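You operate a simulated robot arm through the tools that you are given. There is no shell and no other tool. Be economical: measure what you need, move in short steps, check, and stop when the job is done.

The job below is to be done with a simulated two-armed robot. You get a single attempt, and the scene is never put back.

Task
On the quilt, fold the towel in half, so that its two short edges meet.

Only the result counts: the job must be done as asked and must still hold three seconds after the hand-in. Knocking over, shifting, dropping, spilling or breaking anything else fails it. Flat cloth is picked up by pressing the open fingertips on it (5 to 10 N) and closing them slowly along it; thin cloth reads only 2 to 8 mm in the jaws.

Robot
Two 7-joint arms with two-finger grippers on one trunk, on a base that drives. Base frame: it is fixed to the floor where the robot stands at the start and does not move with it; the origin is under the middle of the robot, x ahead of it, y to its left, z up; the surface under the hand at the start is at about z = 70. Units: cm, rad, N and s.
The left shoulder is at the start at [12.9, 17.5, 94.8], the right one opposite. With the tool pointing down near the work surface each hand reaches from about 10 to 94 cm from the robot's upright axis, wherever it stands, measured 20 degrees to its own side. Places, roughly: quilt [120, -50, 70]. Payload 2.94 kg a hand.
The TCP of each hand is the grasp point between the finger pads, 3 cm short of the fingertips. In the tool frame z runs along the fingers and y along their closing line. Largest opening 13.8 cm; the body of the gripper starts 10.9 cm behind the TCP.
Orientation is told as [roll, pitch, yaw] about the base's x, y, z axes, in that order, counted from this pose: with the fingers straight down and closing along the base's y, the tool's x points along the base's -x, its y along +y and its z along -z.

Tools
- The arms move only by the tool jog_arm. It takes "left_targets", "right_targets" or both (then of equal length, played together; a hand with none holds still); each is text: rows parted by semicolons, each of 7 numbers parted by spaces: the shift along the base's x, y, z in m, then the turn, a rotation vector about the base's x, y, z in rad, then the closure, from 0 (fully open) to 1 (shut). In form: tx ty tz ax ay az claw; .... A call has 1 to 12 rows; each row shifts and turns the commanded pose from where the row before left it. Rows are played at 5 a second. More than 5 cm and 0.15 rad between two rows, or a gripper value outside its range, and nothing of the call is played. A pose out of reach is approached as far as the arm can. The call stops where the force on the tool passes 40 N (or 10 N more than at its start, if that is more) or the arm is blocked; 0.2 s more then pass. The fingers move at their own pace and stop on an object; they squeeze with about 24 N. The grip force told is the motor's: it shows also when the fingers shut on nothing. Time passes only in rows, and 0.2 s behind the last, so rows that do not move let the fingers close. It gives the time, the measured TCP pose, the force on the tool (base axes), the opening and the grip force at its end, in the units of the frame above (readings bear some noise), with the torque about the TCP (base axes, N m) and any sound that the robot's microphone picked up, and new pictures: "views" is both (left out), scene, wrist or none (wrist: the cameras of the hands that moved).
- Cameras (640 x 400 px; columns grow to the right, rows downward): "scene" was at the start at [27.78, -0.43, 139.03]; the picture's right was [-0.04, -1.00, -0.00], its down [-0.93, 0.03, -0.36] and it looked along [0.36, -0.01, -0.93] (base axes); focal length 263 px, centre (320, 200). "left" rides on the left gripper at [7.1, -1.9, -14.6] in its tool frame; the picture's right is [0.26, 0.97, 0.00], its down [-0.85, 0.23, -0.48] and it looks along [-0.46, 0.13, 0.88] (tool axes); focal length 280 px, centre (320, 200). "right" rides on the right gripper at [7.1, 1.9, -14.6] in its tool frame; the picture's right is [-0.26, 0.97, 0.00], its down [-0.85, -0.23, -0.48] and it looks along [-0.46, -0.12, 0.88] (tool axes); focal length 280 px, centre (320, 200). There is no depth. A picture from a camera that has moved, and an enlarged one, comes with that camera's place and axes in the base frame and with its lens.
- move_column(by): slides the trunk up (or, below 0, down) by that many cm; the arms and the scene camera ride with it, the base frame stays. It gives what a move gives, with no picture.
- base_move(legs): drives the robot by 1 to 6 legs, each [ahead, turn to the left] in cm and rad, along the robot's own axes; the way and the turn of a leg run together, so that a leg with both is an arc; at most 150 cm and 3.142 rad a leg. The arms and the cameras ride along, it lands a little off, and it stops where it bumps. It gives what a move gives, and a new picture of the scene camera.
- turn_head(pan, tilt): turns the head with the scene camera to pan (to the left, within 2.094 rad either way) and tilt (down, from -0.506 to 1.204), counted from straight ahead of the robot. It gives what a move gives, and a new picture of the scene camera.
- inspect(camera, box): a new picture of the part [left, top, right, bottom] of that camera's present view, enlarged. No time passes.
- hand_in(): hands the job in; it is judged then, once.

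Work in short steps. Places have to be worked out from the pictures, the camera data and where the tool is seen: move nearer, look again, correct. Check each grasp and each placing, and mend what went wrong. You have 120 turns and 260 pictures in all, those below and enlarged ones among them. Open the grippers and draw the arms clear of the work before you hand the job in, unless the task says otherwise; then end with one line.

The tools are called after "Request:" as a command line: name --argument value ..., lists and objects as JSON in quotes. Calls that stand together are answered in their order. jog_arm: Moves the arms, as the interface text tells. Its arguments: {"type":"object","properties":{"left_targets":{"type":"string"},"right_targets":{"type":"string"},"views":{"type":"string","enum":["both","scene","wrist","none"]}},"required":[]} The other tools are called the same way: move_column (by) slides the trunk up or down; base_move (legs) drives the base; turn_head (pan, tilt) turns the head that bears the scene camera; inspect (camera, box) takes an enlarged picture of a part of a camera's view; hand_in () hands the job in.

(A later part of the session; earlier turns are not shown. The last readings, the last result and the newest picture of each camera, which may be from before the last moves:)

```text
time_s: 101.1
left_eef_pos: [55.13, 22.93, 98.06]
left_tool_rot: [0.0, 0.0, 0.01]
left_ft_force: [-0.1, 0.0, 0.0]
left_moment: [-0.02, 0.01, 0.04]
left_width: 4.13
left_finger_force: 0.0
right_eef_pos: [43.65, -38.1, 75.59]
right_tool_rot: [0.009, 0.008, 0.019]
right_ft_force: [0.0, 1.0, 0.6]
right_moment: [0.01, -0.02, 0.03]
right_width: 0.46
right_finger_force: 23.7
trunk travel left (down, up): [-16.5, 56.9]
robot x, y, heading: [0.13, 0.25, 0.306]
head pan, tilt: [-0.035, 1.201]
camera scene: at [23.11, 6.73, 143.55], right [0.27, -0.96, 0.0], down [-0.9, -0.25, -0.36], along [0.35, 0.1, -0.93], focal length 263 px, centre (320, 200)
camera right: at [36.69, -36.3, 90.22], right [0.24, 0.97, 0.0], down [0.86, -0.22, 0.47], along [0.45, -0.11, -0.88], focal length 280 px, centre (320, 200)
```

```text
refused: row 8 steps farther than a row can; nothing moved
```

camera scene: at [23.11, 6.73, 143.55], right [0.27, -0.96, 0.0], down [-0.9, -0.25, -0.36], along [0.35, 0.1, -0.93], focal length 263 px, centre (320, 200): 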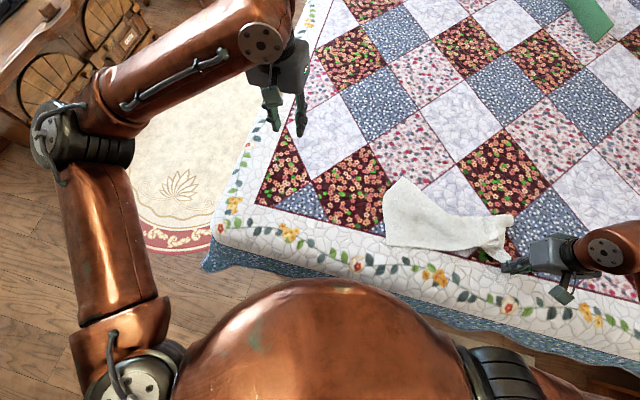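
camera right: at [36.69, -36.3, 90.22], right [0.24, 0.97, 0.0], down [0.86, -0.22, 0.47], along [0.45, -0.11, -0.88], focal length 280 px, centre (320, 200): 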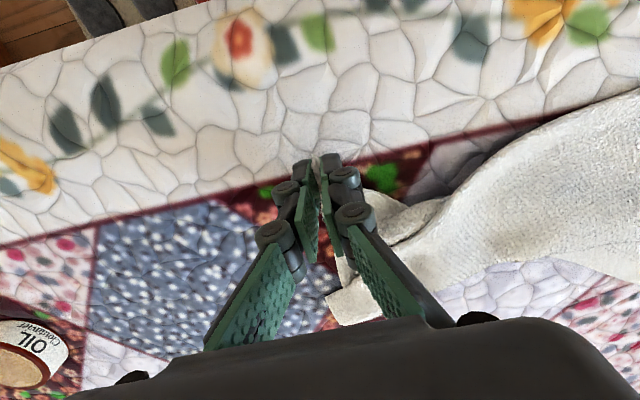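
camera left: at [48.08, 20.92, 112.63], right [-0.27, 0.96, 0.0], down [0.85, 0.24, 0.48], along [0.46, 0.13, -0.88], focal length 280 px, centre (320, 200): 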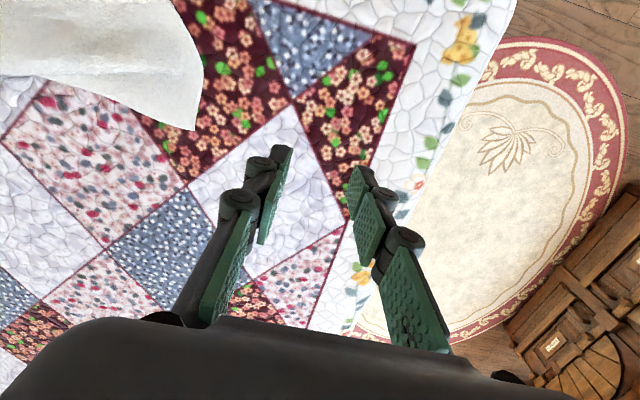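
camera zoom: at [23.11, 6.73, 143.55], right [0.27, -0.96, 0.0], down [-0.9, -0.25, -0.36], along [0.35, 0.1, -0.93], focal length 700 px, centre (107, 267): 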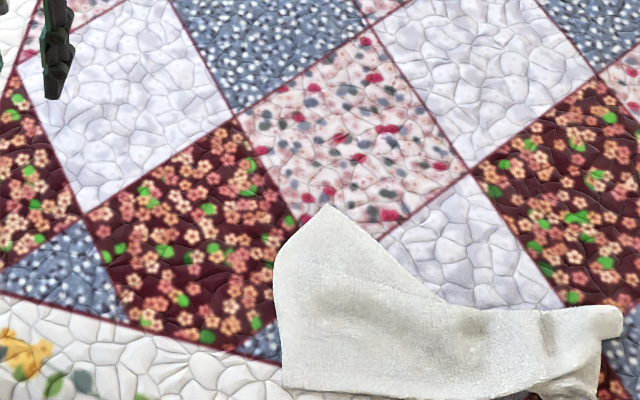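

Request:
jog_arm --left_targets "0 -0.02 0 0 0 0 0.9; -0.003 -0.035 -0.01 0 0 0 1; -0.003 -0.04 -0.02 0 0 0 1; -0.003 -0.045 -0.02 0 0 0 1; -0.003 -0.045 -0.02 0 0 0 1; -0.003 -0.045 -0.02 0 0 0 1; -0.003 -0.04 -0.028 0 0 0 1; -0.003 -0.033 -0.035 0 0 0 1; 0 -0.02 -0.03 0 0 0 1; 0 -0.01 -0.03 0 0 0 1; 0 0 -0.01 0 0 0 1; 0 0 0 0 0 0 1"

```text
time_s: 103.7
left_eef_pos: [52.97, -10.68, 75.69]
left_tool_rot: [-0.001, 0.0, 0.009]
left_ft_force: [-0.6, 0.0, 0.5]
left_moment: [0.02, -0.02, 0.02]
left_width: 0.01
left_finger_force: 23.5
right_eef_pos: [43.82, -38.07, 75.57]
right_tool_rot: [0.008, 0.009, 0.018]
right_ft_force: [-0.3, 0.5, -0.1]
right_moment: [0.0, 0.0, 0.03]
right_width: 0.47
right_finger_force: 24.1
trunk travel left (down, up): [-16.5, 56.9]
robot x, y, heading: [0.19, 0.18, 0.31]
head pan, tilt: [-0.035, 1.201]
camera scene: at [23.13, 6.66, 143.55], right [0.27, -0.96, 0.0], down [-0.9, -0.25, -0.36], along [0.35, 0.1, -0.93], focal length 263 px, centre (320, 200)
camera left: at [45.97, -12.69, 90.37], right [-0.27, 0.96, 0.0], down [0.85, 0.24, 0.48], along [0.46, 0.13, -0.88], focal length 280 px, centre (320, 200)
```

scene: 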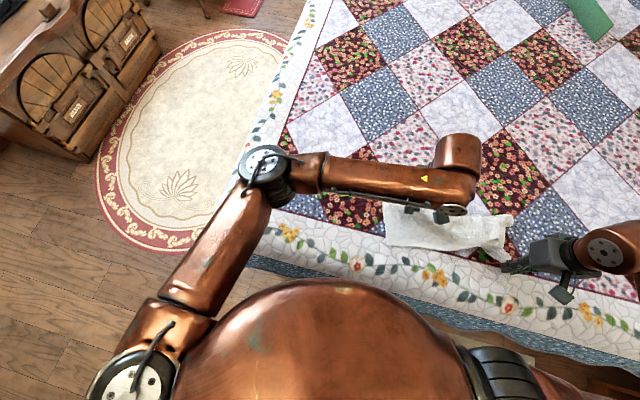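
left: 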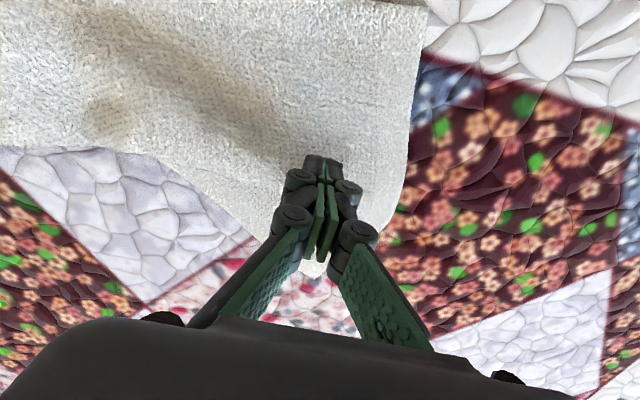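

Now I'll press the left down and pull Q to the right.

Request:
jog_arm --left_targets "0 0 -0.015 0 0 0 1; 0 0 -0.009 0 0 0 1; 0 0 -0.004 0 0 0 1; 0 0 0 0 0 0 1; 0 0 0 0 0 0 1; 0 0 0 0 0 0 1; 0 0 0 0 0 0 1; 0 0 0 0 0 0 1; 0 0 0 0 0 0 1" --right_targets "0 0 0 0 0 0 1; 0 0 0 0 0 0 1; 0 0 0 0 0 0 1; 0 -0.01 0 0 0 0 1; 0 -0.015 0 0 0 0 1; 0 -0.015 0 0 0 0 1; 0 -0.015 -0.005 0 0 0 1; 0 -0.008 -0.005 0 0 0 1; 0 0 0 0 0 0 1"

Request:
inspect --camera "scene" --box '[360, 140, 600, 290]'

```text
time_s: 105.7
left_eef_pos: [53.01, -10.56, 73.18]
left_tool_rot: [0.0, 0.002, 0.011]
left_ft_force: [-0.8, -0.8, 1.6]
left_moment: [-0.03, 0.01, -0.04]
left_width: 0.0
left_finger_force: 24.0
right_eef_pos: [43.74, -44.47, 74.51]
right_tool_rot: [0.01, 0.008, 0.019]
right_ft_force: [0.3, 1.6, 0.6]
right_moment: [0.05, 0.01, 0.05]
right_width: 0.48
right_finger_force: 24.2
trunk travel left (down, up): [-16.5, 56.9]
robot x, y, heading: [0.45, 0.17, 0.306]
head pan, tilt: [-0.035, 1.201]
camera scene: at [23.12, 6.68, 143.55], right [0.27, -0.96, 0.0], down [-0.9, -0.25, -0.36], along [0.35, 0.1, -0.93], focal length 263 px, centre (320, 200)
camera right: at [36.69, -42.71, 89.25], right [0.24, 0.97, 0.01], down [0.86, -0.22, 0.47], along [0.45, -0.11, -0.88], focal length 280 px, centre (320, 200)
camera left: at [45.92, -12.54, 87.61], right [-0.27, 0.96, 0.0], down [0.85, 0.24, 0.48], along [0.46, 0.13, -0.88], focal length 280 px, centre (320, 200)
```

scene: 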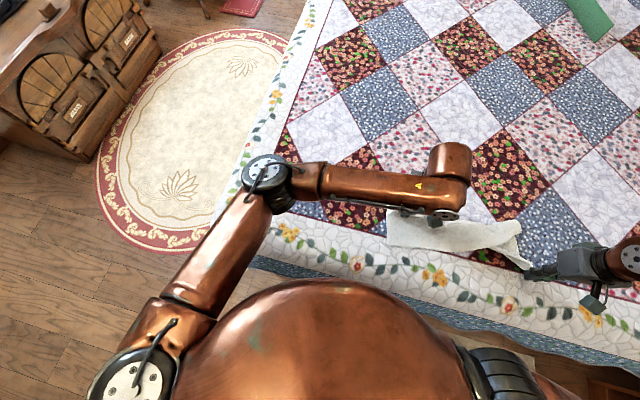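
right: 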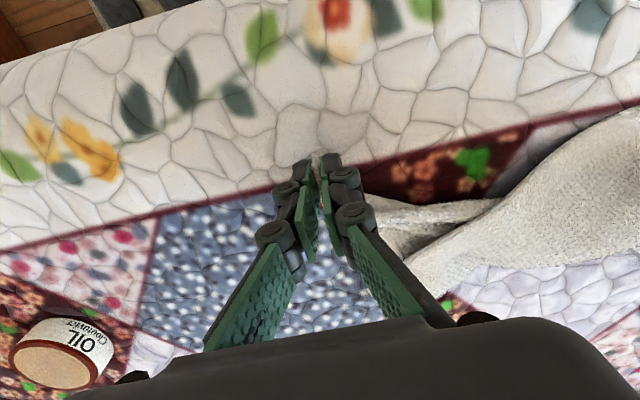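
left: 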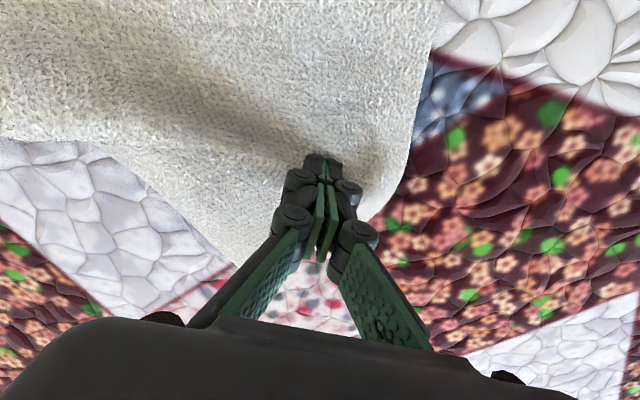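

```text
2.67 times, centred on (480, 215) of scene
camera zoom: at [23.12, 6.68, 143.55], right [0.27, -0.96, 0.0], down [-0.9, -0.25, -0.36], along [0.35, 0.1, -0.93], focal length 700 px, centre (-107, 160)
```

zoom: 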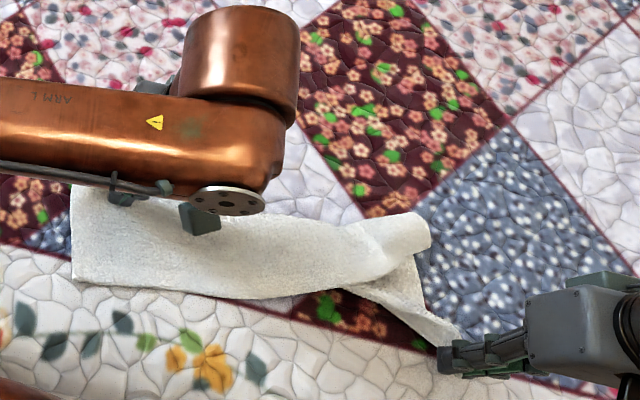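

The T–Q edge now shows. T is at about (59, −43) and should be further forward. I'll set Q down, release it, and go look at T.

Request:
jog_arm --right_targets "0 0 -0.01 0 0 0 1; 0 0 0 0 0 0 0.88; 0 0 0 0 0 0 0.7; 0 0 0.01 0 0 0 0.7; 0 0 0.03 0 0 0 0.7; 0.02 0 0.03 0 0 0 0.7; 0.03 0 0.02 0 0 0 0.7; 0.03 0 0 0 0 0 0.7; 0.03 0 0 0 0 0 0.7; 0.02 0 0 0 0 0 0.7; 0 0 0 0 0 0 0.7" --views "wrist"

```text
time_s: 108.1
left_eef_pos: [52.98, -10.53, 72.98]
left_tool_rot: [0.0, 0.0, 0.012]
left_ft_force: [-1.5, -0.3, 1.1]
left_moment: [0.0, 0.05, 0.05]
left_width: 0.01
left_finger_force: 24.3
right_eef_pos: [56.7, -44.59, 82.37]
right_tool_rot: [0.008, 0.007, 0.021]
right_ft_force: [-0.2, 0.9, 0.2]
right_moment: [0.0, 0.0, -0.05]
right_width: 4.15
right_finger_force: 0.1
trunk travel left (down, up): [-16.5, 56.9]
robot x, y, heading: [0.29, 0.0, 0.302]
head pan, tilt: [-0.035, 1.201]
camera right: at [49.62, -42.77, 97.23], right [0.24, 0.97, 0.01], down [0.86, -0.22, 0.47], along [0.45, -0.11, -0.88], focal length 280 px, centre (320, 200)
```

right: 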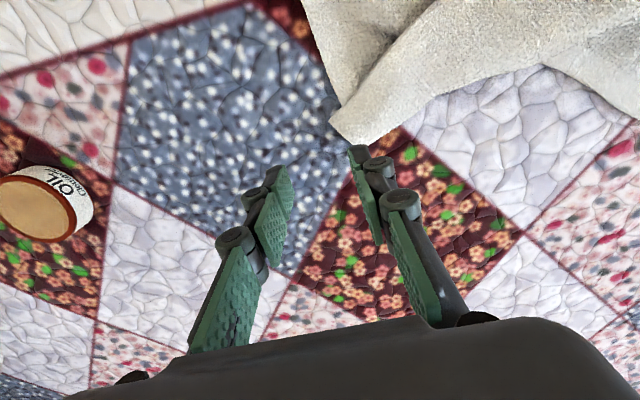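

T's tip is near (56.3, −41.4). I'll move onto it.

Request:
jog_arm --right_targets "-0.008 0.018 0 0 0 0 0.7; -0.008 0.018 -0.02 0 0 0 0.7; 0 0 -0.03 0 0 0 0.7; 0 0 -0.015 0 0 0 0.7; 0 0 0 0 0 0 0.7" --views "wrist"

```text
time_s: 109.3
left_eef_pos: [52.97, -10.62, 73.05]
left_tool_rot: [-0.001, -0.001, 0.012]
left_ft_force: [-0.1, -0.1, 1.6]
left_moment: [-0.01, 0.02, -0.02]
left_width: 0.02
left_finger_force: 23.7
right_eef_pos: [55.1, -40.83, 75.87]
right_tool_rot: [0.01, 0.008, 0.02]
right_ft_force: [0.0, 0.1, 0.4]
right_moment: [0.01, -0.01, 0.0]
right_width: 4.15
right_finger_force: 0.0
trunk travel left (down, up): [-16.5, 56.9]
robot x, y, heading: [0.08, -0.2, 0.305]
head pan, tilt: [-0.035, 1.201]
camera right: at [48.11, -39.09, 90.61], right [0.24, 0.97, 0.01], down [0.86, -0.22, 0.47], along [0.45, -0.11, -0.88], focal length 280 px, centre (320, 200)
```

right: 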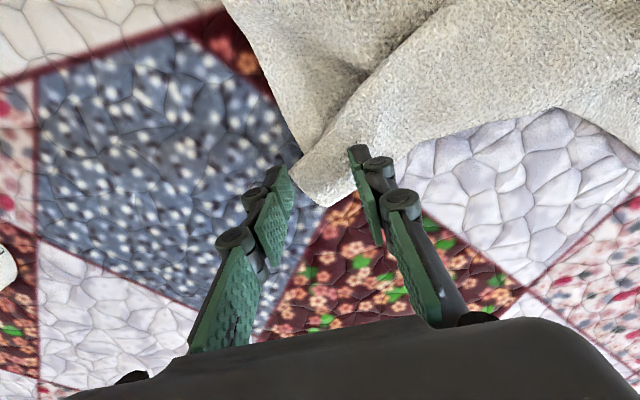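

T is between the fingers. I'll lower and close.

Request:
jog_arm --right_targets "0.003 0.002 -0.012 0 0 0 0.7; 0 0 -0.01 0 0 0 0.7; 0 0 -0.004 0 0 0 0.7; 0 0 0 0 0 0 0.76; 0 0 0 0 0 0 0.82; 0 0 0 0 0 0 0.87; 0 0 0 0 0 0 0.92; 0 0 0 0 0 0 0.96; 0 0 0 0 0 0 1; 0 0 0 0 0 0 1; 0 0 0 0 0 0 1" --views "wrist"

```text
time_s: 111.7
left_eef_pos: [52.96, -10.54, 73.16]
left_tool_rot: [-0.001, 0.0, 0.011]
left_ft_force: [-0.5, 0.2, 0.3]
left_moment: [0.0, 0.03, -0.01]
left_width: 0.01
left_finger_force: 23.5
right_eef_pos: [55.34, -40.55, 73.34]
right_tool_rot: [0.006, 0.01, 0.019]
right_ft_force: [0.2, 2.0, 5.3]
right_moment: [0.07, 0.01, -0.01]
right_width: 0.46
right_finger_force: 23.8
trunk travel left (down, up): [-16.5, 56.9]
robot x, y, heading: [-0.02, -0.24, 0.305]
head pan, tilt: [-0.035, 1.201]
camera right: at [48.31, -38.84, 88.13], right [0.24, 0.97, 0.01], down [0.86, -0.22, 0.47], along [0.45, -0.11, -0.88], focal length 280 px, centre (320, 200)
```

right: 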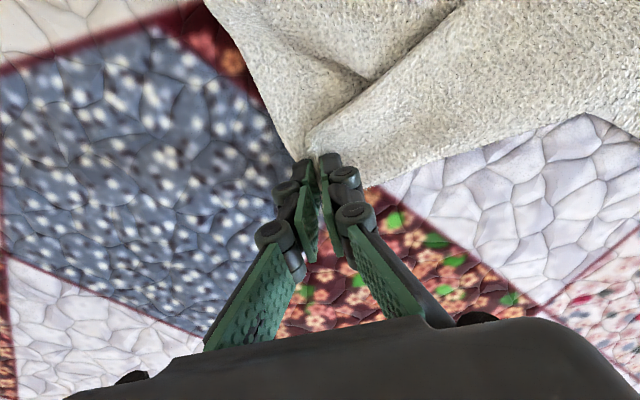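

Gripped. I'll press the left anchor harder, lift T slightly and pull it forward.

Request:
jog_arm --left_targets "0 0 -0.005 0 0 0 1; 0 0 -0.003 0 0 0 1; 0 0 0 0 0 0 1; 0 0 0 0 0 0 1; 0 0 0 0 0 0 1; 0 0 0 0 0 0 1; 0 0 0 0 0 0 1; 0 0 0 0 0 0 1; 0 0 0 0 0 0 1" --right_targets "0 0 0.01 0 0 0 1; 0.005 0 0.015 0 0 0 1; 0.01 -0.005 0.01 0 0 0 1; 0.015 -0.007 0 0 0 0 1; 0.015 -0.007 0 0 0 0 1; 0.015 -0.007 -0.005 0 0 0 1; 0.012 -0.005 -0.01 0 0 0 1; 0.008 0 -0.01 0 0 0 1; 0 0 0 0 0 0 1"

Request:
inspect --camera "scene" --box '[360, 140, 600, 290]'

```text
time_s: 112.3
left_eef_pos: [53.01, -10.74, 72.9]
left_tool_rot: [-0.006, -0.01, 0.008]
left_ft_force: [-9.3, 7.2, 23.3]
left_moment: [0.18, 0.23, -0.03]
left_width: 0.0
left_finger_force: 24.4
right_eef_pos: [55.72, -40.64, 75.8]
right_tool_rot: [0.007, 0.007, 0.021]
right_ft_force: [-0.8, 0.2, 0.1]
right_moment: [0.04, 0.01, 0.05]
right_width: 0.45
right_finger_force: 24.0
trunk travel left (down, up): [-16.5, 56.9]
robot x, y, heading: [-0.03, 0.17, 0.307]
head pan, tilt: [-0.035, 1.201]
stopped in row 3 (left hand): the force on the tool passed its limit at 44 N (the readings are from after the stop); the commanded pose is now the measured one
camera scene: at [22.91, 6.76, 143.59], right [0.27, -0.96, 0.0], down [-0.9, -0.25, -0.36], along [0.35, 0.1, -0.93], focal length 263 px, centre (320, 200)
camera right: at [48.68, -38.83, 90.5], right [0.24, 0.97, 0.0], down [0.86, -0.22, 0.47], along [0.46, -0.11, -0.88], focal length 280 px, centre (320, 200)
camera left: at [45.78, -12.47, 87.36], right [-0.27, 0.96, -0.01], down [0.84, 0.24, 0.48], along [0.47, 0.12, -0.88], focal length 280 px, centre (320, 200)
```

scene: 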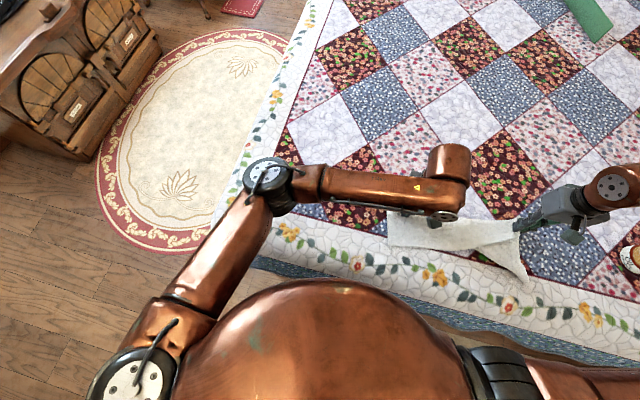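
right: 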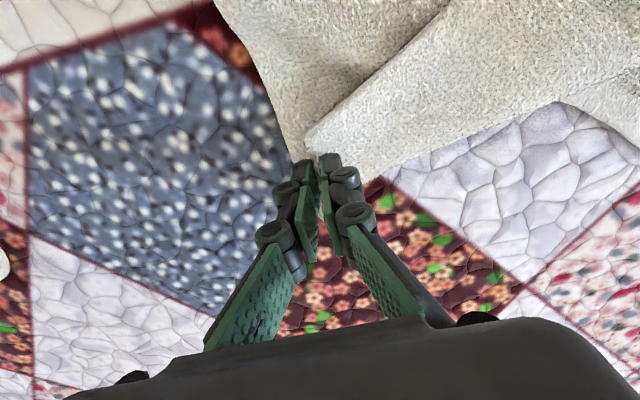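
left: 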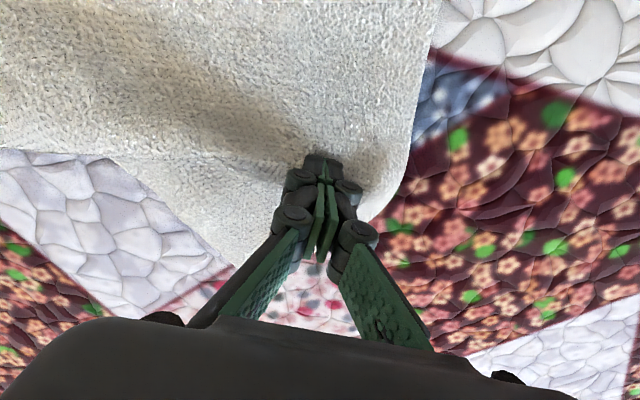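

```text
2.67 times, centred on (480, 215) of scene
camera zoom: at [22.91, 6.76, 143.59], right [0.27, -0.96, 0.0], down [-0.9, -0.25, -0.36], along [0.35, 0.1, -0.93], focal length 700 px, centre (-107, 160)
```

zoom: 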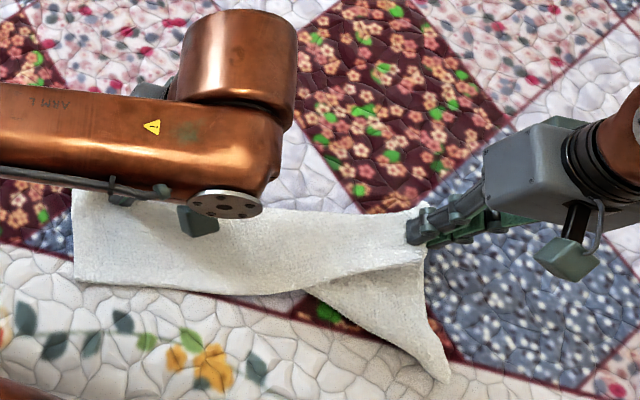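

The shape is clear and the anchor is firm. Now I'll pull T forward.

Request:
jog_arm --right_targets "0.01 -0.005 0.01 0 0 0 1; 0.015 -0.007 0 0 0 0 1; 0.015 -0.007 0 0 0 0 1; 0.015 -0.007 -0.005 0 0 0 1; 0.015 -0.007 -0.01 0 0 0 1; 0.01 -0.005 -0.01 0 0 0 1; 0 0 0 0 0 0 1" --views "wrist"

Request:
inspect --camera "scene" --box '[360, 140, 600, 290]'

```text
time_s: 113.9
left_eef_pos: [52.98, -10.6, 72.83]
left_tool_rot: [-0.007, -0.01, 0.012]
left_ft_force: [0.6, -5.9, 34.5]
left_moment: [-0.19, 0.01, 0.21]
left_width: 0.0
left_finger_force: 24.0
right_eef_pos: [63.63, -44.29, 74.36]
right_tool_rot: [0.008, 0.008, 0.022]
right_ft_force: [-8.3, 16.4, 0.9]
right_moment: [0.48, 0.23, 0.26]
right_width: 0.48
right_finger_force: 23.6
trunk travel left (down, up): [-16.5, 56.9]
robot x, y, heading: [0.21, -0.29, 0.308]
head pan, tilt: [-0.035, 1.201]
camera right: at [56.58, -42.55, 89.11], right [0.24, 0.97, 0.01], down [0.86, -0.22, 0.47], along [0.46, -0.11, -0.88], focal length 280 px, centre (320, 200)
```

right: 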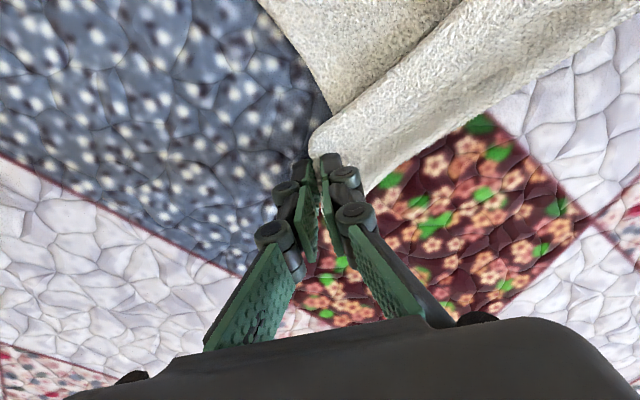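

```text
2.67 times, centred on (480, 215) of scene
camera zoom: at [22.77, 6.87, 143.61], right [0.27, -0.96, 0.0], down [-0.9, -0.25, -0.36], along [0.35, 0.1, -0.93], focal length 700 px, centre (-107, 160)
```

zoom: 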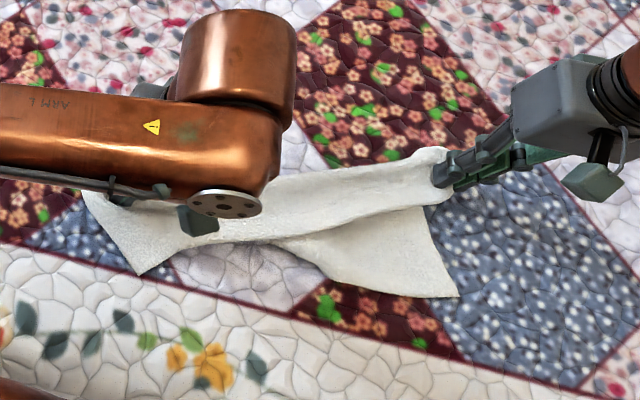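

Nearly flat. I'll release everything, raise the hands and turn the base right by 0.5 rad, so both hands can work on the right-hand end.

Request:
jog_arm --left_targets "0 0 0.01 0 0 0 1; 0 0 0.03 0 0 0 1; 0 0 0.04 0 0 0 1; 0 0 0.04 0 0 0 1; 0 0 0.04 0 0 0 1; 0 0 0.04 0 0 0 0.7; 0 0 0.02 0 0 0 0.7; 0 0 0 0 0 0 0.7" --right_targets "-0.003 0.003 -0.01 0 0 0 1; 0 0 0 0 0 0 0.88; 0 0 0 0 0 0 0.7; 0 0 0.01 0 0 0 0.7; 0 0 0.04 0 0 0 0.7; 0 0 0.045 0 0 0 0.7; 0 0 0.045 0 0 0 0.7; 0 0 0.04 0 0 0 0.7" --views "none"

Request:
base_move --legs '[[0, -0.5]]'

```text
time_s: 115.7
left_eef_pos: [53.1, -10.7, 94.52]
left_tool_rot: [-0.003, -0.005, 0.008]
left_ft_force: [-0.1, 0.3, 0.6]
left_moment: [0.0, -0.05, -0.01]
left_width: 4.13
left_finger_force: 0.1
right_eef_pos: [63.75, -44.17, 91.43]
right_tool_rot: [0.006, 0.009, 0.02]
right_ft_force: [0.2, -0.3, 0.6]
right_moment: [-0.01, -0.02, 0.03]
right_width: 4.17
right_finger_force: 0.1
trunk travel left (down, up): [-16.5, 56.9]
robot x, y, heading: [0.38, -0.01, 0.304]
head pan, tilt: [-0.035, 1.201]
```

```text
time_s: 117.5
left_eef_pos: [41.63, -34.54, 94.58]
left_tool_rot: [-0.003, -0.005, -0.483]
left_ft_force: [-0.4, 0.2, -0.5]
left_moment: [-0.02, 0.03, 0.0]
left_width: 4.15
left_finger_force: 0.2
right_eef_pos: [35.23, -68.95, 91.33]
right_tool_rot: [0.01, 0.009, -0.473]
right_ft_force: [0.2, 0.1, 0.9]
right_moment: [0.07, -0.03, 0.05]
right_width: 4.12
right_finger_force: 0.0
trunk travel left (down, up): [-16.5, 56.9]
robot x, y, heading: [0.01, -0.25, -0.185]
head pan, tilt: [-0.035, 1.201]
camera scene: at [23.63, -5.01, 143.55], right [-0.22, -0.98, 0.0], down [-0.91, 0.21, -0.36], along [0.35, -0.08, -0.93], focal length 263 px, centre (320, 200)
```

scene: 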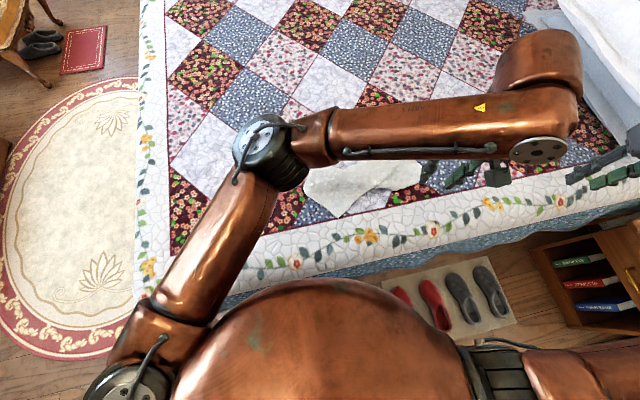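

I'll move the left arm off to the left to see the towel.

Request:
jog_arm --left_targets "0 0.02 0 0 0 0.04 0.7; 0 0.035 0 0 0 0.05 0.7; 0 0.04 0 0 0 0.05 0.7; 0.003 0.04 0 0 0 0.05 0.7; 0.003 0.045 0 0 0 0.05 0.7; 0.003 0.045 0 0 0 0.05 0.7; 0.003 0.045 0 0 0 0.05 0.7; 0.003 0.04 0 0 0 0.05 0.7; 0.003 0.03 0 0 0 0.05 0.7; 0 0.02 0 0 0 0.04 0.7; 0 0 0 0 0 0 0.7" --right_targets "0.01 0.01 0 0 0 0.04 0.7; 0.01 0.01 0 0 0 0.05 0.7; 0.01 0.01 0 0 0 0.05 0.7; 0.01 0.01 0 0 0 0.05 0.7; 0.01 0.01 0 0 0 0.05 0.7; 0.01 0.01 0 0 0 0.05 0.7; 0.01 0.01 0 0 0 0.05 0.7; 0.01 0.01 0 0 0 0.05 0.7; 0 0 0 0 0 0.05 0.7; 0 0 0 0 0 0.04 0.7; 0 0 0 0 0 0 0.7"

Request:
inspect --camera "scene" --box '[260, 110, 500, 260]'

```text
time_s: 119.9
left_eef_pos: [43.48, 1.6, 94.62]
left_tool_rot: [-0.003, -0.005, -0.006]
left_ft_force: [-0.1, -1.5, -0.2]
left_moment: [0.02, 0.03, 0.02]
left_width: 4.14
left_finger_force: 0.0
right_eef_pos: [42.68, -56.22, 91.24]
right_tool_rot: [0.008, 0.009, 0.003]
right_ft_force: [0.3, -0.2, -0.6]
right_moment: [0.03, 0.05, 0.02]
right_width: 4.12
right_finger_force: 0.1
right hand out of reach, approached as far as the arm can: row 6, 7, 8, 9, 10
trunk travel left (down, up): [-16.5, 56.9]
robot x, y, heading: [0.25, -0.24, -0.189]
head pan, tilt: [-0.035, 1.201]
camera scene: at [23.68, -4.9, 143.54], right [-0.22, -0.98, 0.0], down [-0.91, 0.21, -0.36], along [0.35, -0.08, -0.93], focal length 263 px, centre (320, 200)
camera right: at [35.57, -54.46, 106.01], right [0.26, 0.97, 0.0], down [0.85, -0.23, 0.47], along [0.45, -0.12, -0.88], focal length 280 px, centre (320, 200)
camera left: at [36.34, -0.17, 109.12], right [-0.26, 0.97, -0.01], down [0.85, 0.23, 0.48], along [0.46, 0.12, -0.88], focal length 280 px, centre (320, 200)
```

scene: 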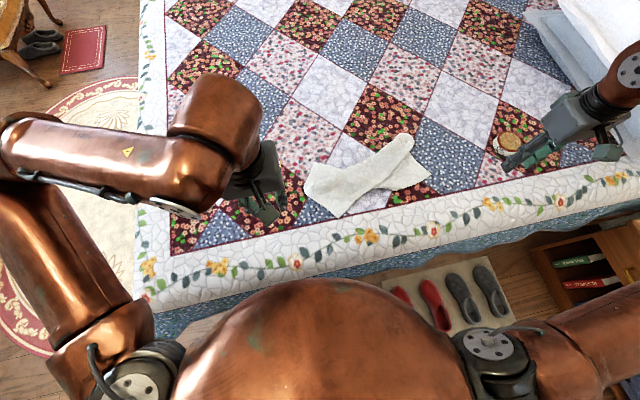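
right: 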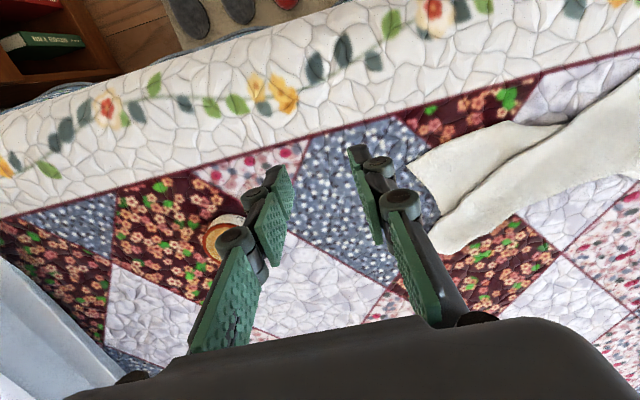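
left: 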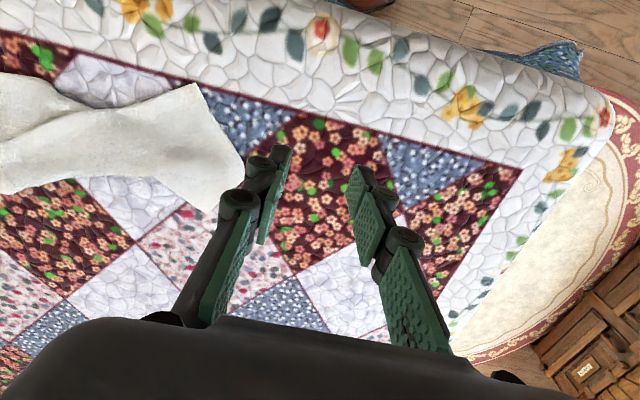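

```text
2.67 times, centred on (380, 185) of scene
camera zoom: at [23.68, -4.9, 143.54], right [-0.22, -0.98, 0.0], down [-0.91, 0.21, -0.36], along [0.35, -0.08, -0.93], focal length 700 px, centre (160, 240)
```

zoom: 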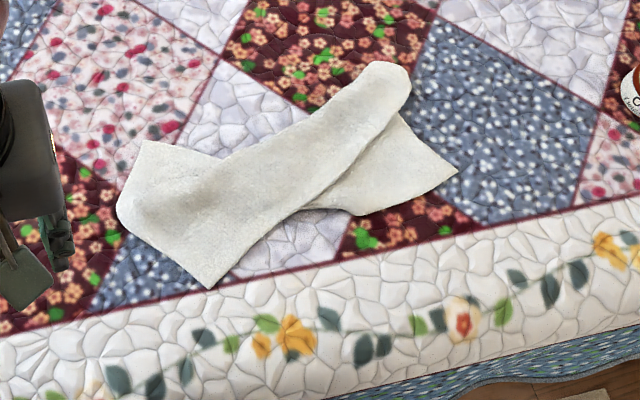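

Clear now: P1 (63, −13), P2 (44.5, −15), Q (52, −47) and the T end (66, −45), with one pleat in between. I'll bring the left hand over T and the right hand over Q.

Request:
jog_arm --left_targets "0.01 -0.02 0 0 0 0 0.7; 0.018 -0.035 0 0 0 0 0.7; 0.02 -0.042 0 0 0 0 0.7; 0.02 -0.042 0 0 0 0 0.7; 0.02 -0.042 0 0 0 0 0.7; 0.02 -0.042 0 0 0 0 0.7; 0.02 -0.042 0 0 0 0 0.7; 0.02 -0.042 0 0 0 0 0.7; 0.02 -0.042 -0.01 0 0 0 0.7; 0.018 -0.04 -0.02 0 0 0 0.7; 0.01 -0.03 -0.02 0 0 0 0.7; 0 0 0 0 0 0 0.7" --right_targets "0.005 0.005 0 0 0 0 0.7; 0.01 0.01 0 0 0 0 0.7; 0.01 0.01 0 0 0 0 0.7; 0.01 0.01 0 0 0 0 0.7; 0.01 0.01 0 0 0 0 0.7; 0.01 0.01 0 0 0 0 0.7; 0.01 0.01 0 0 0 0 0.7; 0.01 0.01 0 0 0 0 0.7; 0.01 0.01 -0.01 0 0 0 0.7; 0.005 0.01 -0.02 0 0 0 0.7; 0 0.005 -0.02 0 0 0 0.7; 0 0 0 0 0 0 0.7"

```text
time_s: 122.5
left_eef_pos: [61.73, -36.85, 90.98]
left_tool_rot: [-0.002, -0.008, -0.006]
left_ft_force: [-1.0, -1.3, -0.7]
left_moment: [0.07, -0.01, -0.03]
left_width: 4.13
left_finger_force: 0.0
left hand out of reach, approached as far as the arm can: row 10, 11
right_eef_pos: [51.68, -46.45, 86.21]
right_tool_rot: [0.011, 0.009, 0.006]
right_ft_force: [-0.2, -0.2, 0.0]
right_moment: [0.05, -0.05, -0.01]
right_width: 4.17
right_finger_force: 0.0
trunk travel left (down, up): [-16.5, 56.9]
robot x, y, heading: [0.02, 0.05, -0.188]
head pan, tilt: [-0.035, 1.201]
camera scene: at [23.64, -5.1, 143.55], right [-0.22, -0.98, 0.0], down [-0.91, 0.21, -0.36], along [0.35, -0.08, -0.93], focal length 263 px, centre (320, 200)
camera right: at [44.57, -44.7, 100.95], right [0.26, 0.97, 0.01], down [0.85, -0.23, 0.47], along [0.45, -0.11, -0.88], focal length 280 px, centre (320, 200)
camera left: at [54.43, -38.65, 105.41], right [-0.26, 0.97, 0.0], down [0.85, 0.23, 0.48], along [0.47, 0.12, -0.88], focal length 280 px, centre (320, 200)
```

scene: 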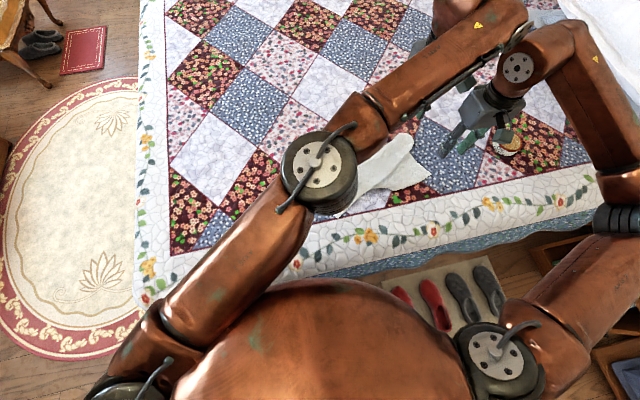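
right: 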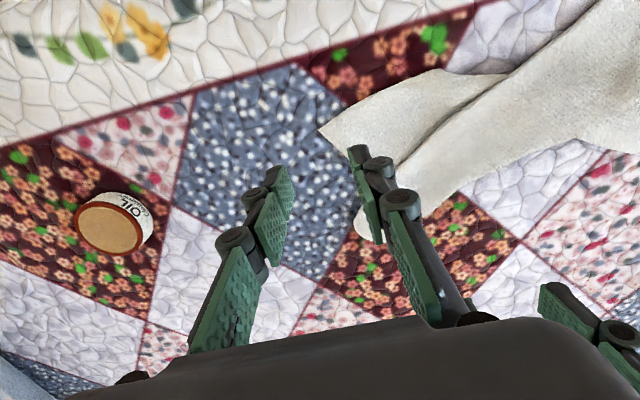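
left: 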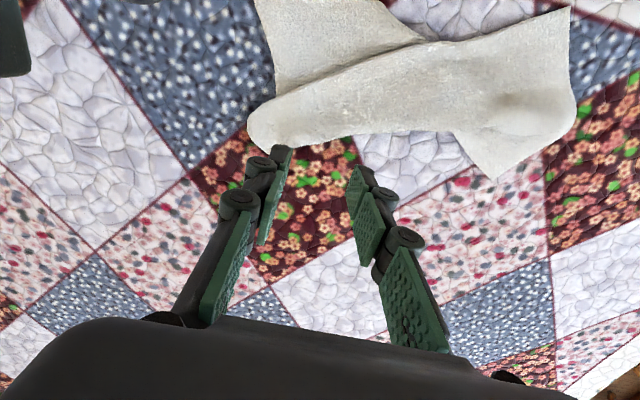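

The left hand is about 6 cm short of T. I'll turn the base right another 0.13 rad.

Request:
base_move --legs '[[0, -0.13]]'

Request:
jog_arm --left_targets "0.01 0.003 0 0 0 0.04 0.7; 0.015 0.003 0 0 0 0.04 0.7; 0.015 0.003 -0.01 0 0 0.04 0.7; 0.01 0 -0.02 0 0 0 0.7; 0 0 -0.03 0 0 0 0.7; 0 0 -0.02 0 0 0 0.7; 0 0 0 0 0 0 0.7" --right_targets "0.01 0.005 0 0 0 0.04 0.7; 0.01 0.01 0 0 0 0.04 0.7; 0.01 0.01 0 0 0 0.04 0.7; 0.01 0.01 0 0 0 0 0.7; 0.01 0.01 0 0 0 0 0.7; 0 0 0 0 0 0 0.7; 0 0 0 0 0 0 0.7"

```text
time_s: 123.5
left_eef_pos: [56.58, -44.55, 90.9]
left_tool_rot: [-0.003, -0.008, -0.136]
left_ft_force: [-0.7, -0.2, -0.7]
left_moment: [0.06, -0.03, 0.02]
left_width: 4.14
left_finger_force: 0.1
right_eef_pos: [45.27, -52.65, 86.32]
right_tool_rot: [0.01, 0.01, -0.123]
right_ft_force: [0.1, -0.6, 0.4]
right_moment: [0.07, 0.01, 0.02]
right_width: 4.13
right_finger_force: 0.1
trunk travel left (down, up): [-16.5, 56.9]
robot x, y, heading: [0.39, -0.16, -0.32]
head pan, tilt: [-0.035, 1.201]
camera scene: at [23.0, -8.09, 143.52], right [-0.35, -0.94, 0.0], down [-0.88, 0.32, -0.36], along [0.34, -0.12, -0.93], focal length 263 px, centre (320, 200)
```

scene: 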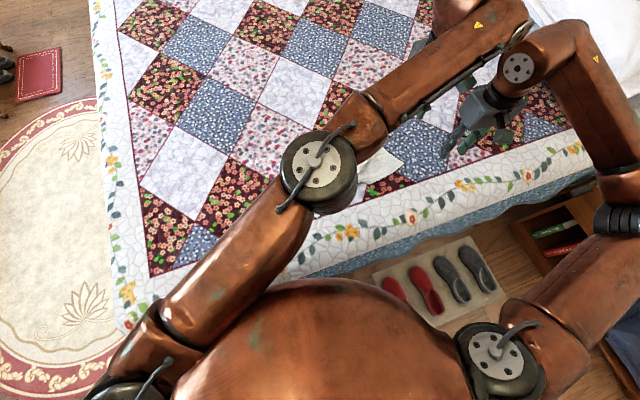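

```text
time_s: 124.8
left_eef_pos: [63.03, -41.77, 84.71]
left_tool_rot: [-0.003, -0.004, 0.009]
left_ft_force: [-1.0, 0.6, 0.2]
left_moment: [-0.04, 0.02, -0.01]
left_width: 4.13
left_finger_force: 0.0
left hand out of reach, approached as far as the arm can: row 1, 3
right_eef_pos: [50.26, -48.79, 85.94]
right_tool_rot: [0.003, 0.026, -0.011]
right_ft_force: [0.3, -1.0, -0.2]
right_moment: [0.08, -0.05, 0.04]
right_width: 4.13
right_finger_force: 0.0
trunk travel left (down, up): [-16.5, 56.9]
robot x, y, heading: [0.29, -0.03, -0.312]
head pan, tilt: [-0.035, 1.201]
stopped in row 6 (left hand): the force on the tool passed its limit at 72 N (the readings are from after the stop); the commanded pose is now the measured one
camera scene: at [23.85, -8.24, 143.5], right [-0.35, -0.94, 0.0], down [-0.88, 0.32, -0.35], along [0.33, -0.12, -0.93], focal length 263 px, centre (320, 200)
camera right: at [43.45, -46.81, 100.8], right [0.27, 0.96, 0.0], down [0.86, -0.24, 0.45], along [0.44, -0.13, -0.89], focal length 280 px, centre (320, 200)
camera left: at [55.92, -43.65, 99.18], right [-0.27, 0.96, 0.0], down [0.84, 0.24, 0.48], along [0.46, 0.13, -0.88], focal length 280 px, centre (320, 200)
```

scene: 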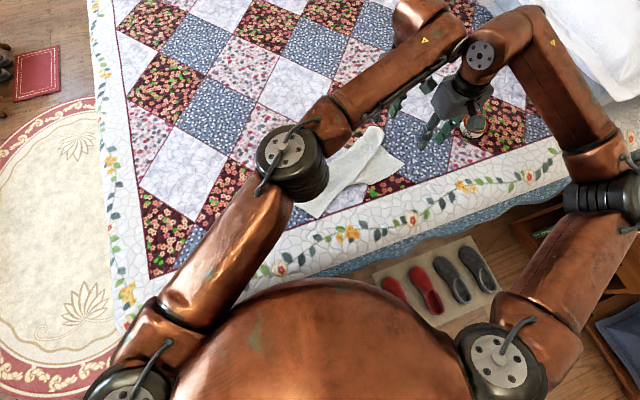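
right: 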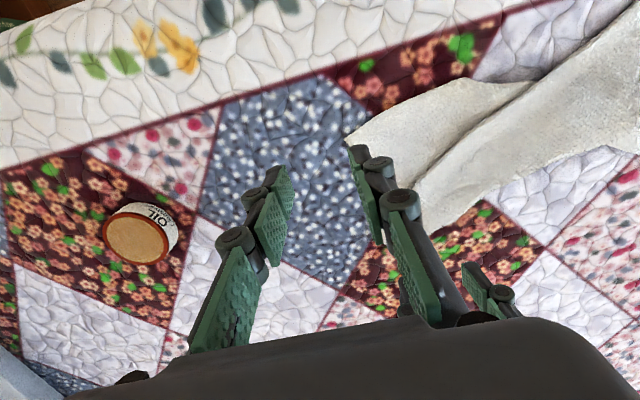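
left: 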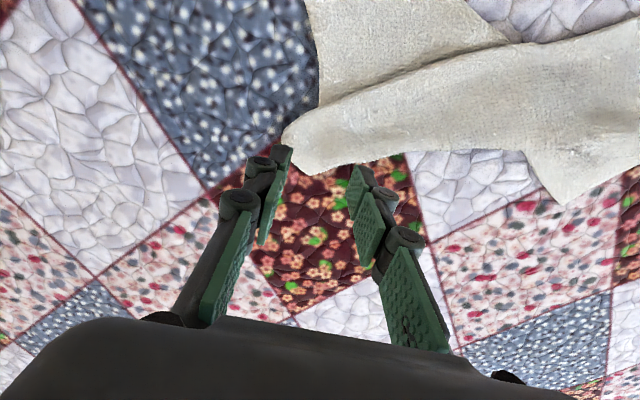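

The arms are touching each other. Better plan: use the left hand as an anchor on the band at about (59, −30), and pull Q out with the right. I'll separate them first.

Request:
jog_arm --left_targets "-0.005 0.02 0.01 0 0 0 0.85; -0.01 0.03 0 0 0 0 1; -0.01 0.03 0 0 0 0 1; -0.01 0.03 0 0 0 0 1; -0.005 0.01 -0.02 0 0 0 1; 0 0 -0.03 0 0 0 1; 0 0 -0.02 0 0 0 1; 0 0 -0.02 0 0 0 1; 0 0 -0.015 0 0 0 1; 0 0 0 0 0 0 1" --right_targets "0 0 0 0 0 0 0.7; 0 0 0 0 0 0 0.7; 0 0 0 0 0 0 0.7; 0 0 0 0 0 0 0.7; 0 0 0 0 0 0 0.7; 0 0 0 0 0 0 0.7; 0 0 0 0 0 0 0.7; 0 0 0 0 0 0 0.7; 0 0 0 0 0 0 0.7; 0 0 0 0 0 0 0.7"

```text
time_s: 127.0
left_eef_pos: [58.3, -29.42, 75.7]
left_tool_rot: [-0.006, -0.014, 0.007]
left_ft_force: [0.9, -0.5, 0.6]
left_moment: [0.02, 0.0, 0.0]
left_width: 0.0
left_finger_force: 24.1
right_eef_pos: [49.52, -48.6, 86.58]
right_tool_rot: [0.0, 0.018, -0.011]
right_ft_force: [0.6, -0.2, 0.5]
right_moment: [0.03, 0.05, 0.0]
right_width: 4.12
right_finger_force: 0.1
trunk travel left (down, up): [-16.5, 56.9]
robot x, y, heading: [0.25, -0.06, -0.319]
head pan, tilt: [-0.035, 1.201]
camera scene: at [22.65, -7.75, 143.61], right [-0.35, -0.94, 0.0], down [-0.87, 0.32, -0.36], along [0.34, -0.13, -0.93], focal length 263 px, centre (320, 200)
camera right: at [42.55, -46.48, 101.28], right [0.27, 0.96, -0.01], down [0.85, -0.24, 0.46], along [0.44, -0.13, -0.89], focal length 280 px, centre (320, 200)
camera left: at [50.99, -31.25, 90.09], right [-0.27, 0.96, -0.01], down [0.84, 0.24, 0.49], along [0.47, 0.12, -0.87], focal length 280 px, centre (320, 200)
```

scene: 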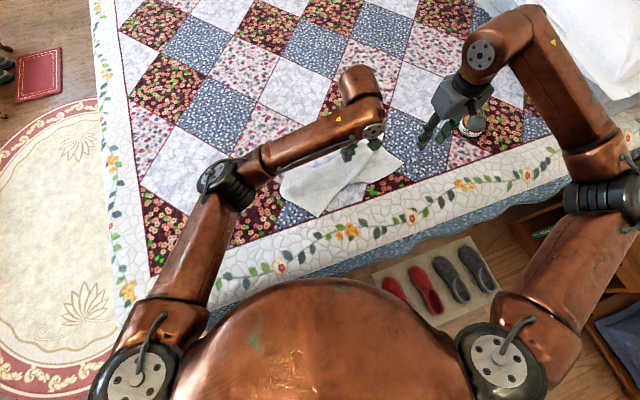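
right: 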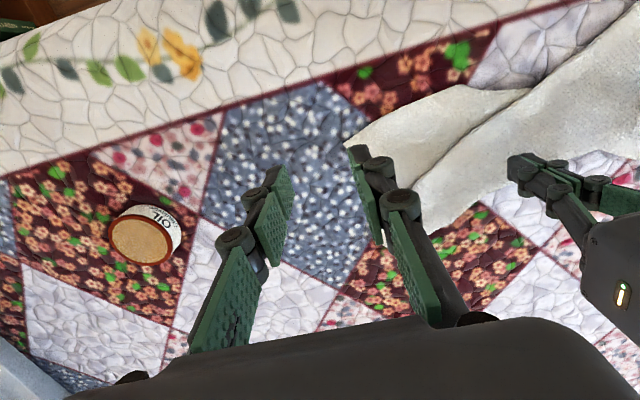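
left: 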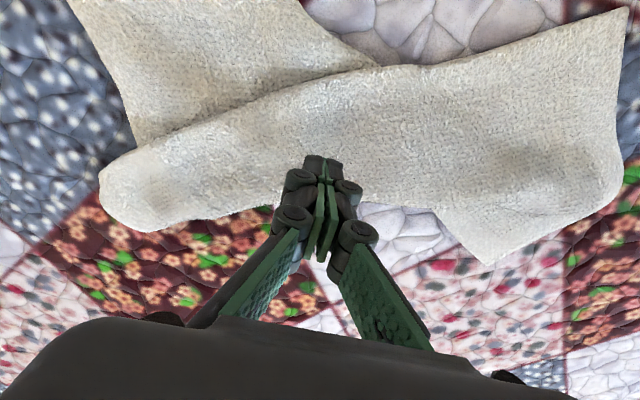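

The pleat is clear: the Q piece runs under the band. I'll press the left anchor and move the right hand onto corner Q at about (51.8, −46.4).

Request:
jog_arm --left_targets "0 0 -0.015 0 0 0 1; 0 0 -0.008 0 0 0 1; 0 0 -0.004 0 0 0 1; 0 0 0 0 0 0 1; 0 0 0 0 0 0 1; 0 0 0 0 0 0 1; 0 0 0 0 0 0 1" --right_targets "0.007 0.01 0 0 0 0 0.7; 0.01 0.015 0 0 0 0 0.75; 0.009 0.015 -0.02 0 0 0 0.78; 0 0 -0.03 0 0 0 0.78; 0 0 -0.03 0 0 0 0.78; 0 0 -0.02 0 0 0 0.78; 0 0 0 0 0 0 0.78" --views "wrist"

```text
time_s: 128.8
left_eef_pos: [58.61, -29.61, 73.13]
left_tool_rot: [-0.011, -0.016, 0.008]
left_ft_force: [-5.3, 5.9, 18.7]
left_moment: [0.16, 0.12, 0.02]
left_width: 0.0
left_finger_force: 24.5
right_eef_pos: [52.36, -44.45, 76.26]
right_tool_rot: [0.001, 0.019, -0.009]
right_ft_force: [-0.9, -0.5, -0.1]
right_moment: [0.01, 0.0, 0.0]
right_width: 3.04
right_finger_force: 0.1
trunk travel left (down, up): [-16.5, 56.9]
robot x, y, heading: [0.53, -0.23, -0.319]
head pan, tilt: [-0.035, 1.201]
stopped in row 7 (left hand): the force on the tool passed its limit at 40 N (the readings are from after the stop); the commanded pose is now the measured one
camera right: at [45.53, -42.39, 91.06], right [0.27, 0.96, -0.01], down [0.86, -0.24, 0.46], along [0.44, -0.13, -0.89], focal length 280 px, centre (320, 200)
camera left: at [51.25, -31.3, 87.56], right [-0.27, 0.96, -0.01], down [0.84, 0.24, 0.49], along [0.47, 0.12, -0.87], focal length 280 px, centre (320, 200)
```

right: 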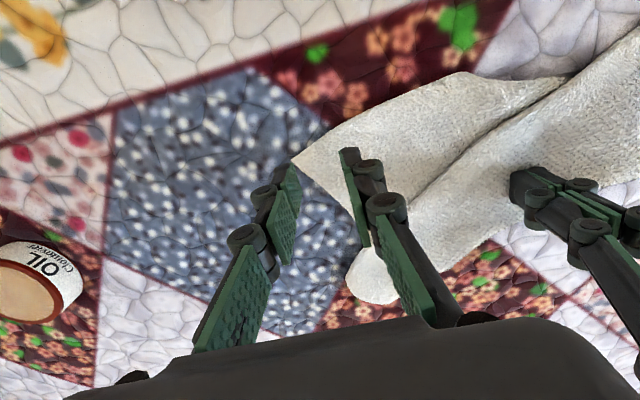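
left: 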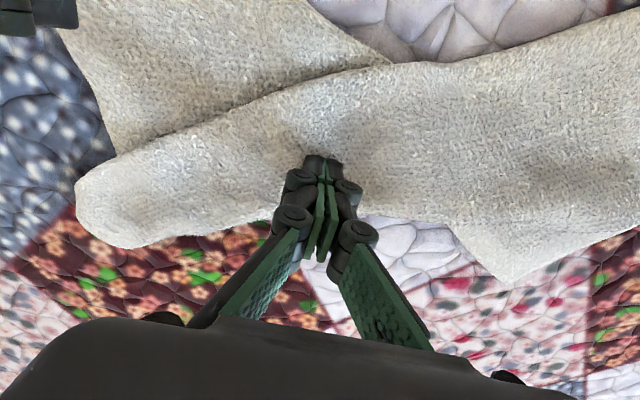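

Q's tip is under the outer finger. I'll shift 0.7 cm inward, lower and pinch, easing the anchor slightly.

Request:
jog_arm --left_targets "0 0 0.002 0 0 0 1; 0 0 0 0 0 0 1; 0 0 0 0 0 0 1; 0 0 0 0 0 0 1; 0 0 0 0 0 0 1; 0 0 0 0 0 0 1; 0 0 0 0 0 0 1; 0 0 0 0 0 0 1; 0 0 0 0 0 0 1; 0 0 0 0 0 0 1; 0 0 0 0 0 0 1" --right_targets "-0.003 0.008 -0.01 0 0 0 0.78; 0 0 -0.012 0 0 0 0.78; 0 0 -0.006 0 0 0 0.78; 0 0 -0.003 0 0 0 0.78; 0 0 0 0 0 0 0.82; 0 0 0 0 0 0 0.86; 0 0 0 0 0 0 0.9; 0 0 0 0 0 0 0.94; 0 0 0 0 0 0 0.97; 0 0 0 0 0 0 1; 0 0 0 0 0 0 1" --views "wrist"

```text
time_s: 131.2
left_eef_pos: [58.65, -29.64, 73.14]
left_tool_rot: [-0.009, -0.013, 0.009]
left_ft_force: [-4.6, 4.8, 11.9]
left_moment: [0.08, 0.09, -0.02]
left_width: 0.02
left_finger_force: 23.7
right_eef_pos: [52.1, -43.66, 73.19]
right_tool_rot: [-0.001, 0.021, -0.009]
right_ft_force: [0.0, 0.3, 0.7]
right_moment: [-0.03, 0.02, 0.02]
right_width: 0.01
right_finger_force: 24.2
trunk travel left (down, up): [-16.5, 56.9]
robot x, y, heading: [0.12, 0.32, -0.316]
head pan, tilt: [-0.035, 1.201]
camera right: at [45.26, -41.63, 87.97], right [0.27, 0.96, -0.01], down [0.86, -0.24, 0.46], along [0.44, -0.13, -0.89], focal length 280 px, centre (320, 200)
camera left: at [51.28, -31.33, 87.62], right [-0.27, 0.96, -0.01], down [0.84, 0.24, 0.49], along [0.47, 0.12, -0.87], focal length 280 px, centre (320, 200)
```

right: 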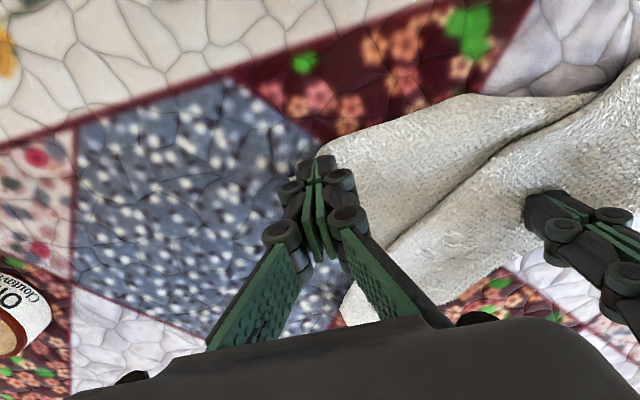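
left: 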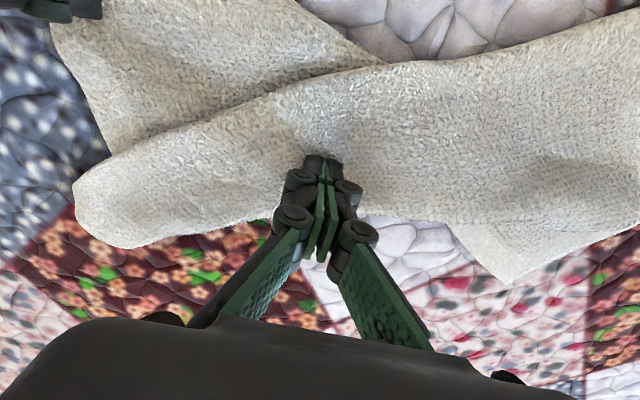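

I missed; the tip got pushed aside. I'll lift, reopen, go 2 cm further in and press harder.

Request:
jog_arm --right_targets "0 0 0.015 0 0 0 0.9; 0 0.01 0 0 0 0 0.75; -0.004 0.012 0 0 0 0 0.75; 0 0 -0.008 0 0 0 0.75; 0 0 -0.005 0 0 0 0.75; 0 0 -0.004 0 0 0 0.75; 0 0 -0.002 0 0 0 0.75; 0 0 0 0 0 0 0.75" --views "wrist"

```text
time_s: 133.0
left_eef_pos: [58.37, -29.42, 73.27]
left_tool_rot: [-0.011, -0.016, 0.008]
left_ft_force: [2.3, -1.3, 3.6]
left_moment: [-0.04, -0.06, 0.01]
left_width: 0.0
left_finger_force: 24.4
right_eef_pos: [51.72, -41.37, 73.16]
right_tool_rot: [0.0, 0.014, -0.009]
right_ft_force: [-6.8, 0.1, 38.1]
right_moment: [-0.07, 0.07, 0.15]
right_width: 3.64
right_finger_force: 3.5
trunk travel left (down, up): [-16.5, 56.9]
robot x, y, heading: [0.43, -0.21, -0.317]
head pan, tilt: [-0.035, 1.201]
camera right: at [44.7, -39.32, 87.97], right [0.27, 0.96, 0.0], down [0.85, -0.24, 0.46], along [0.45, -0.13, -0.89], focal length 280 px, centre (320, 200)
```

right: 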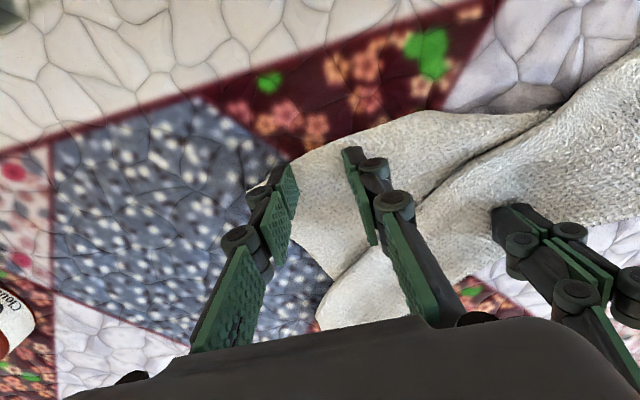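

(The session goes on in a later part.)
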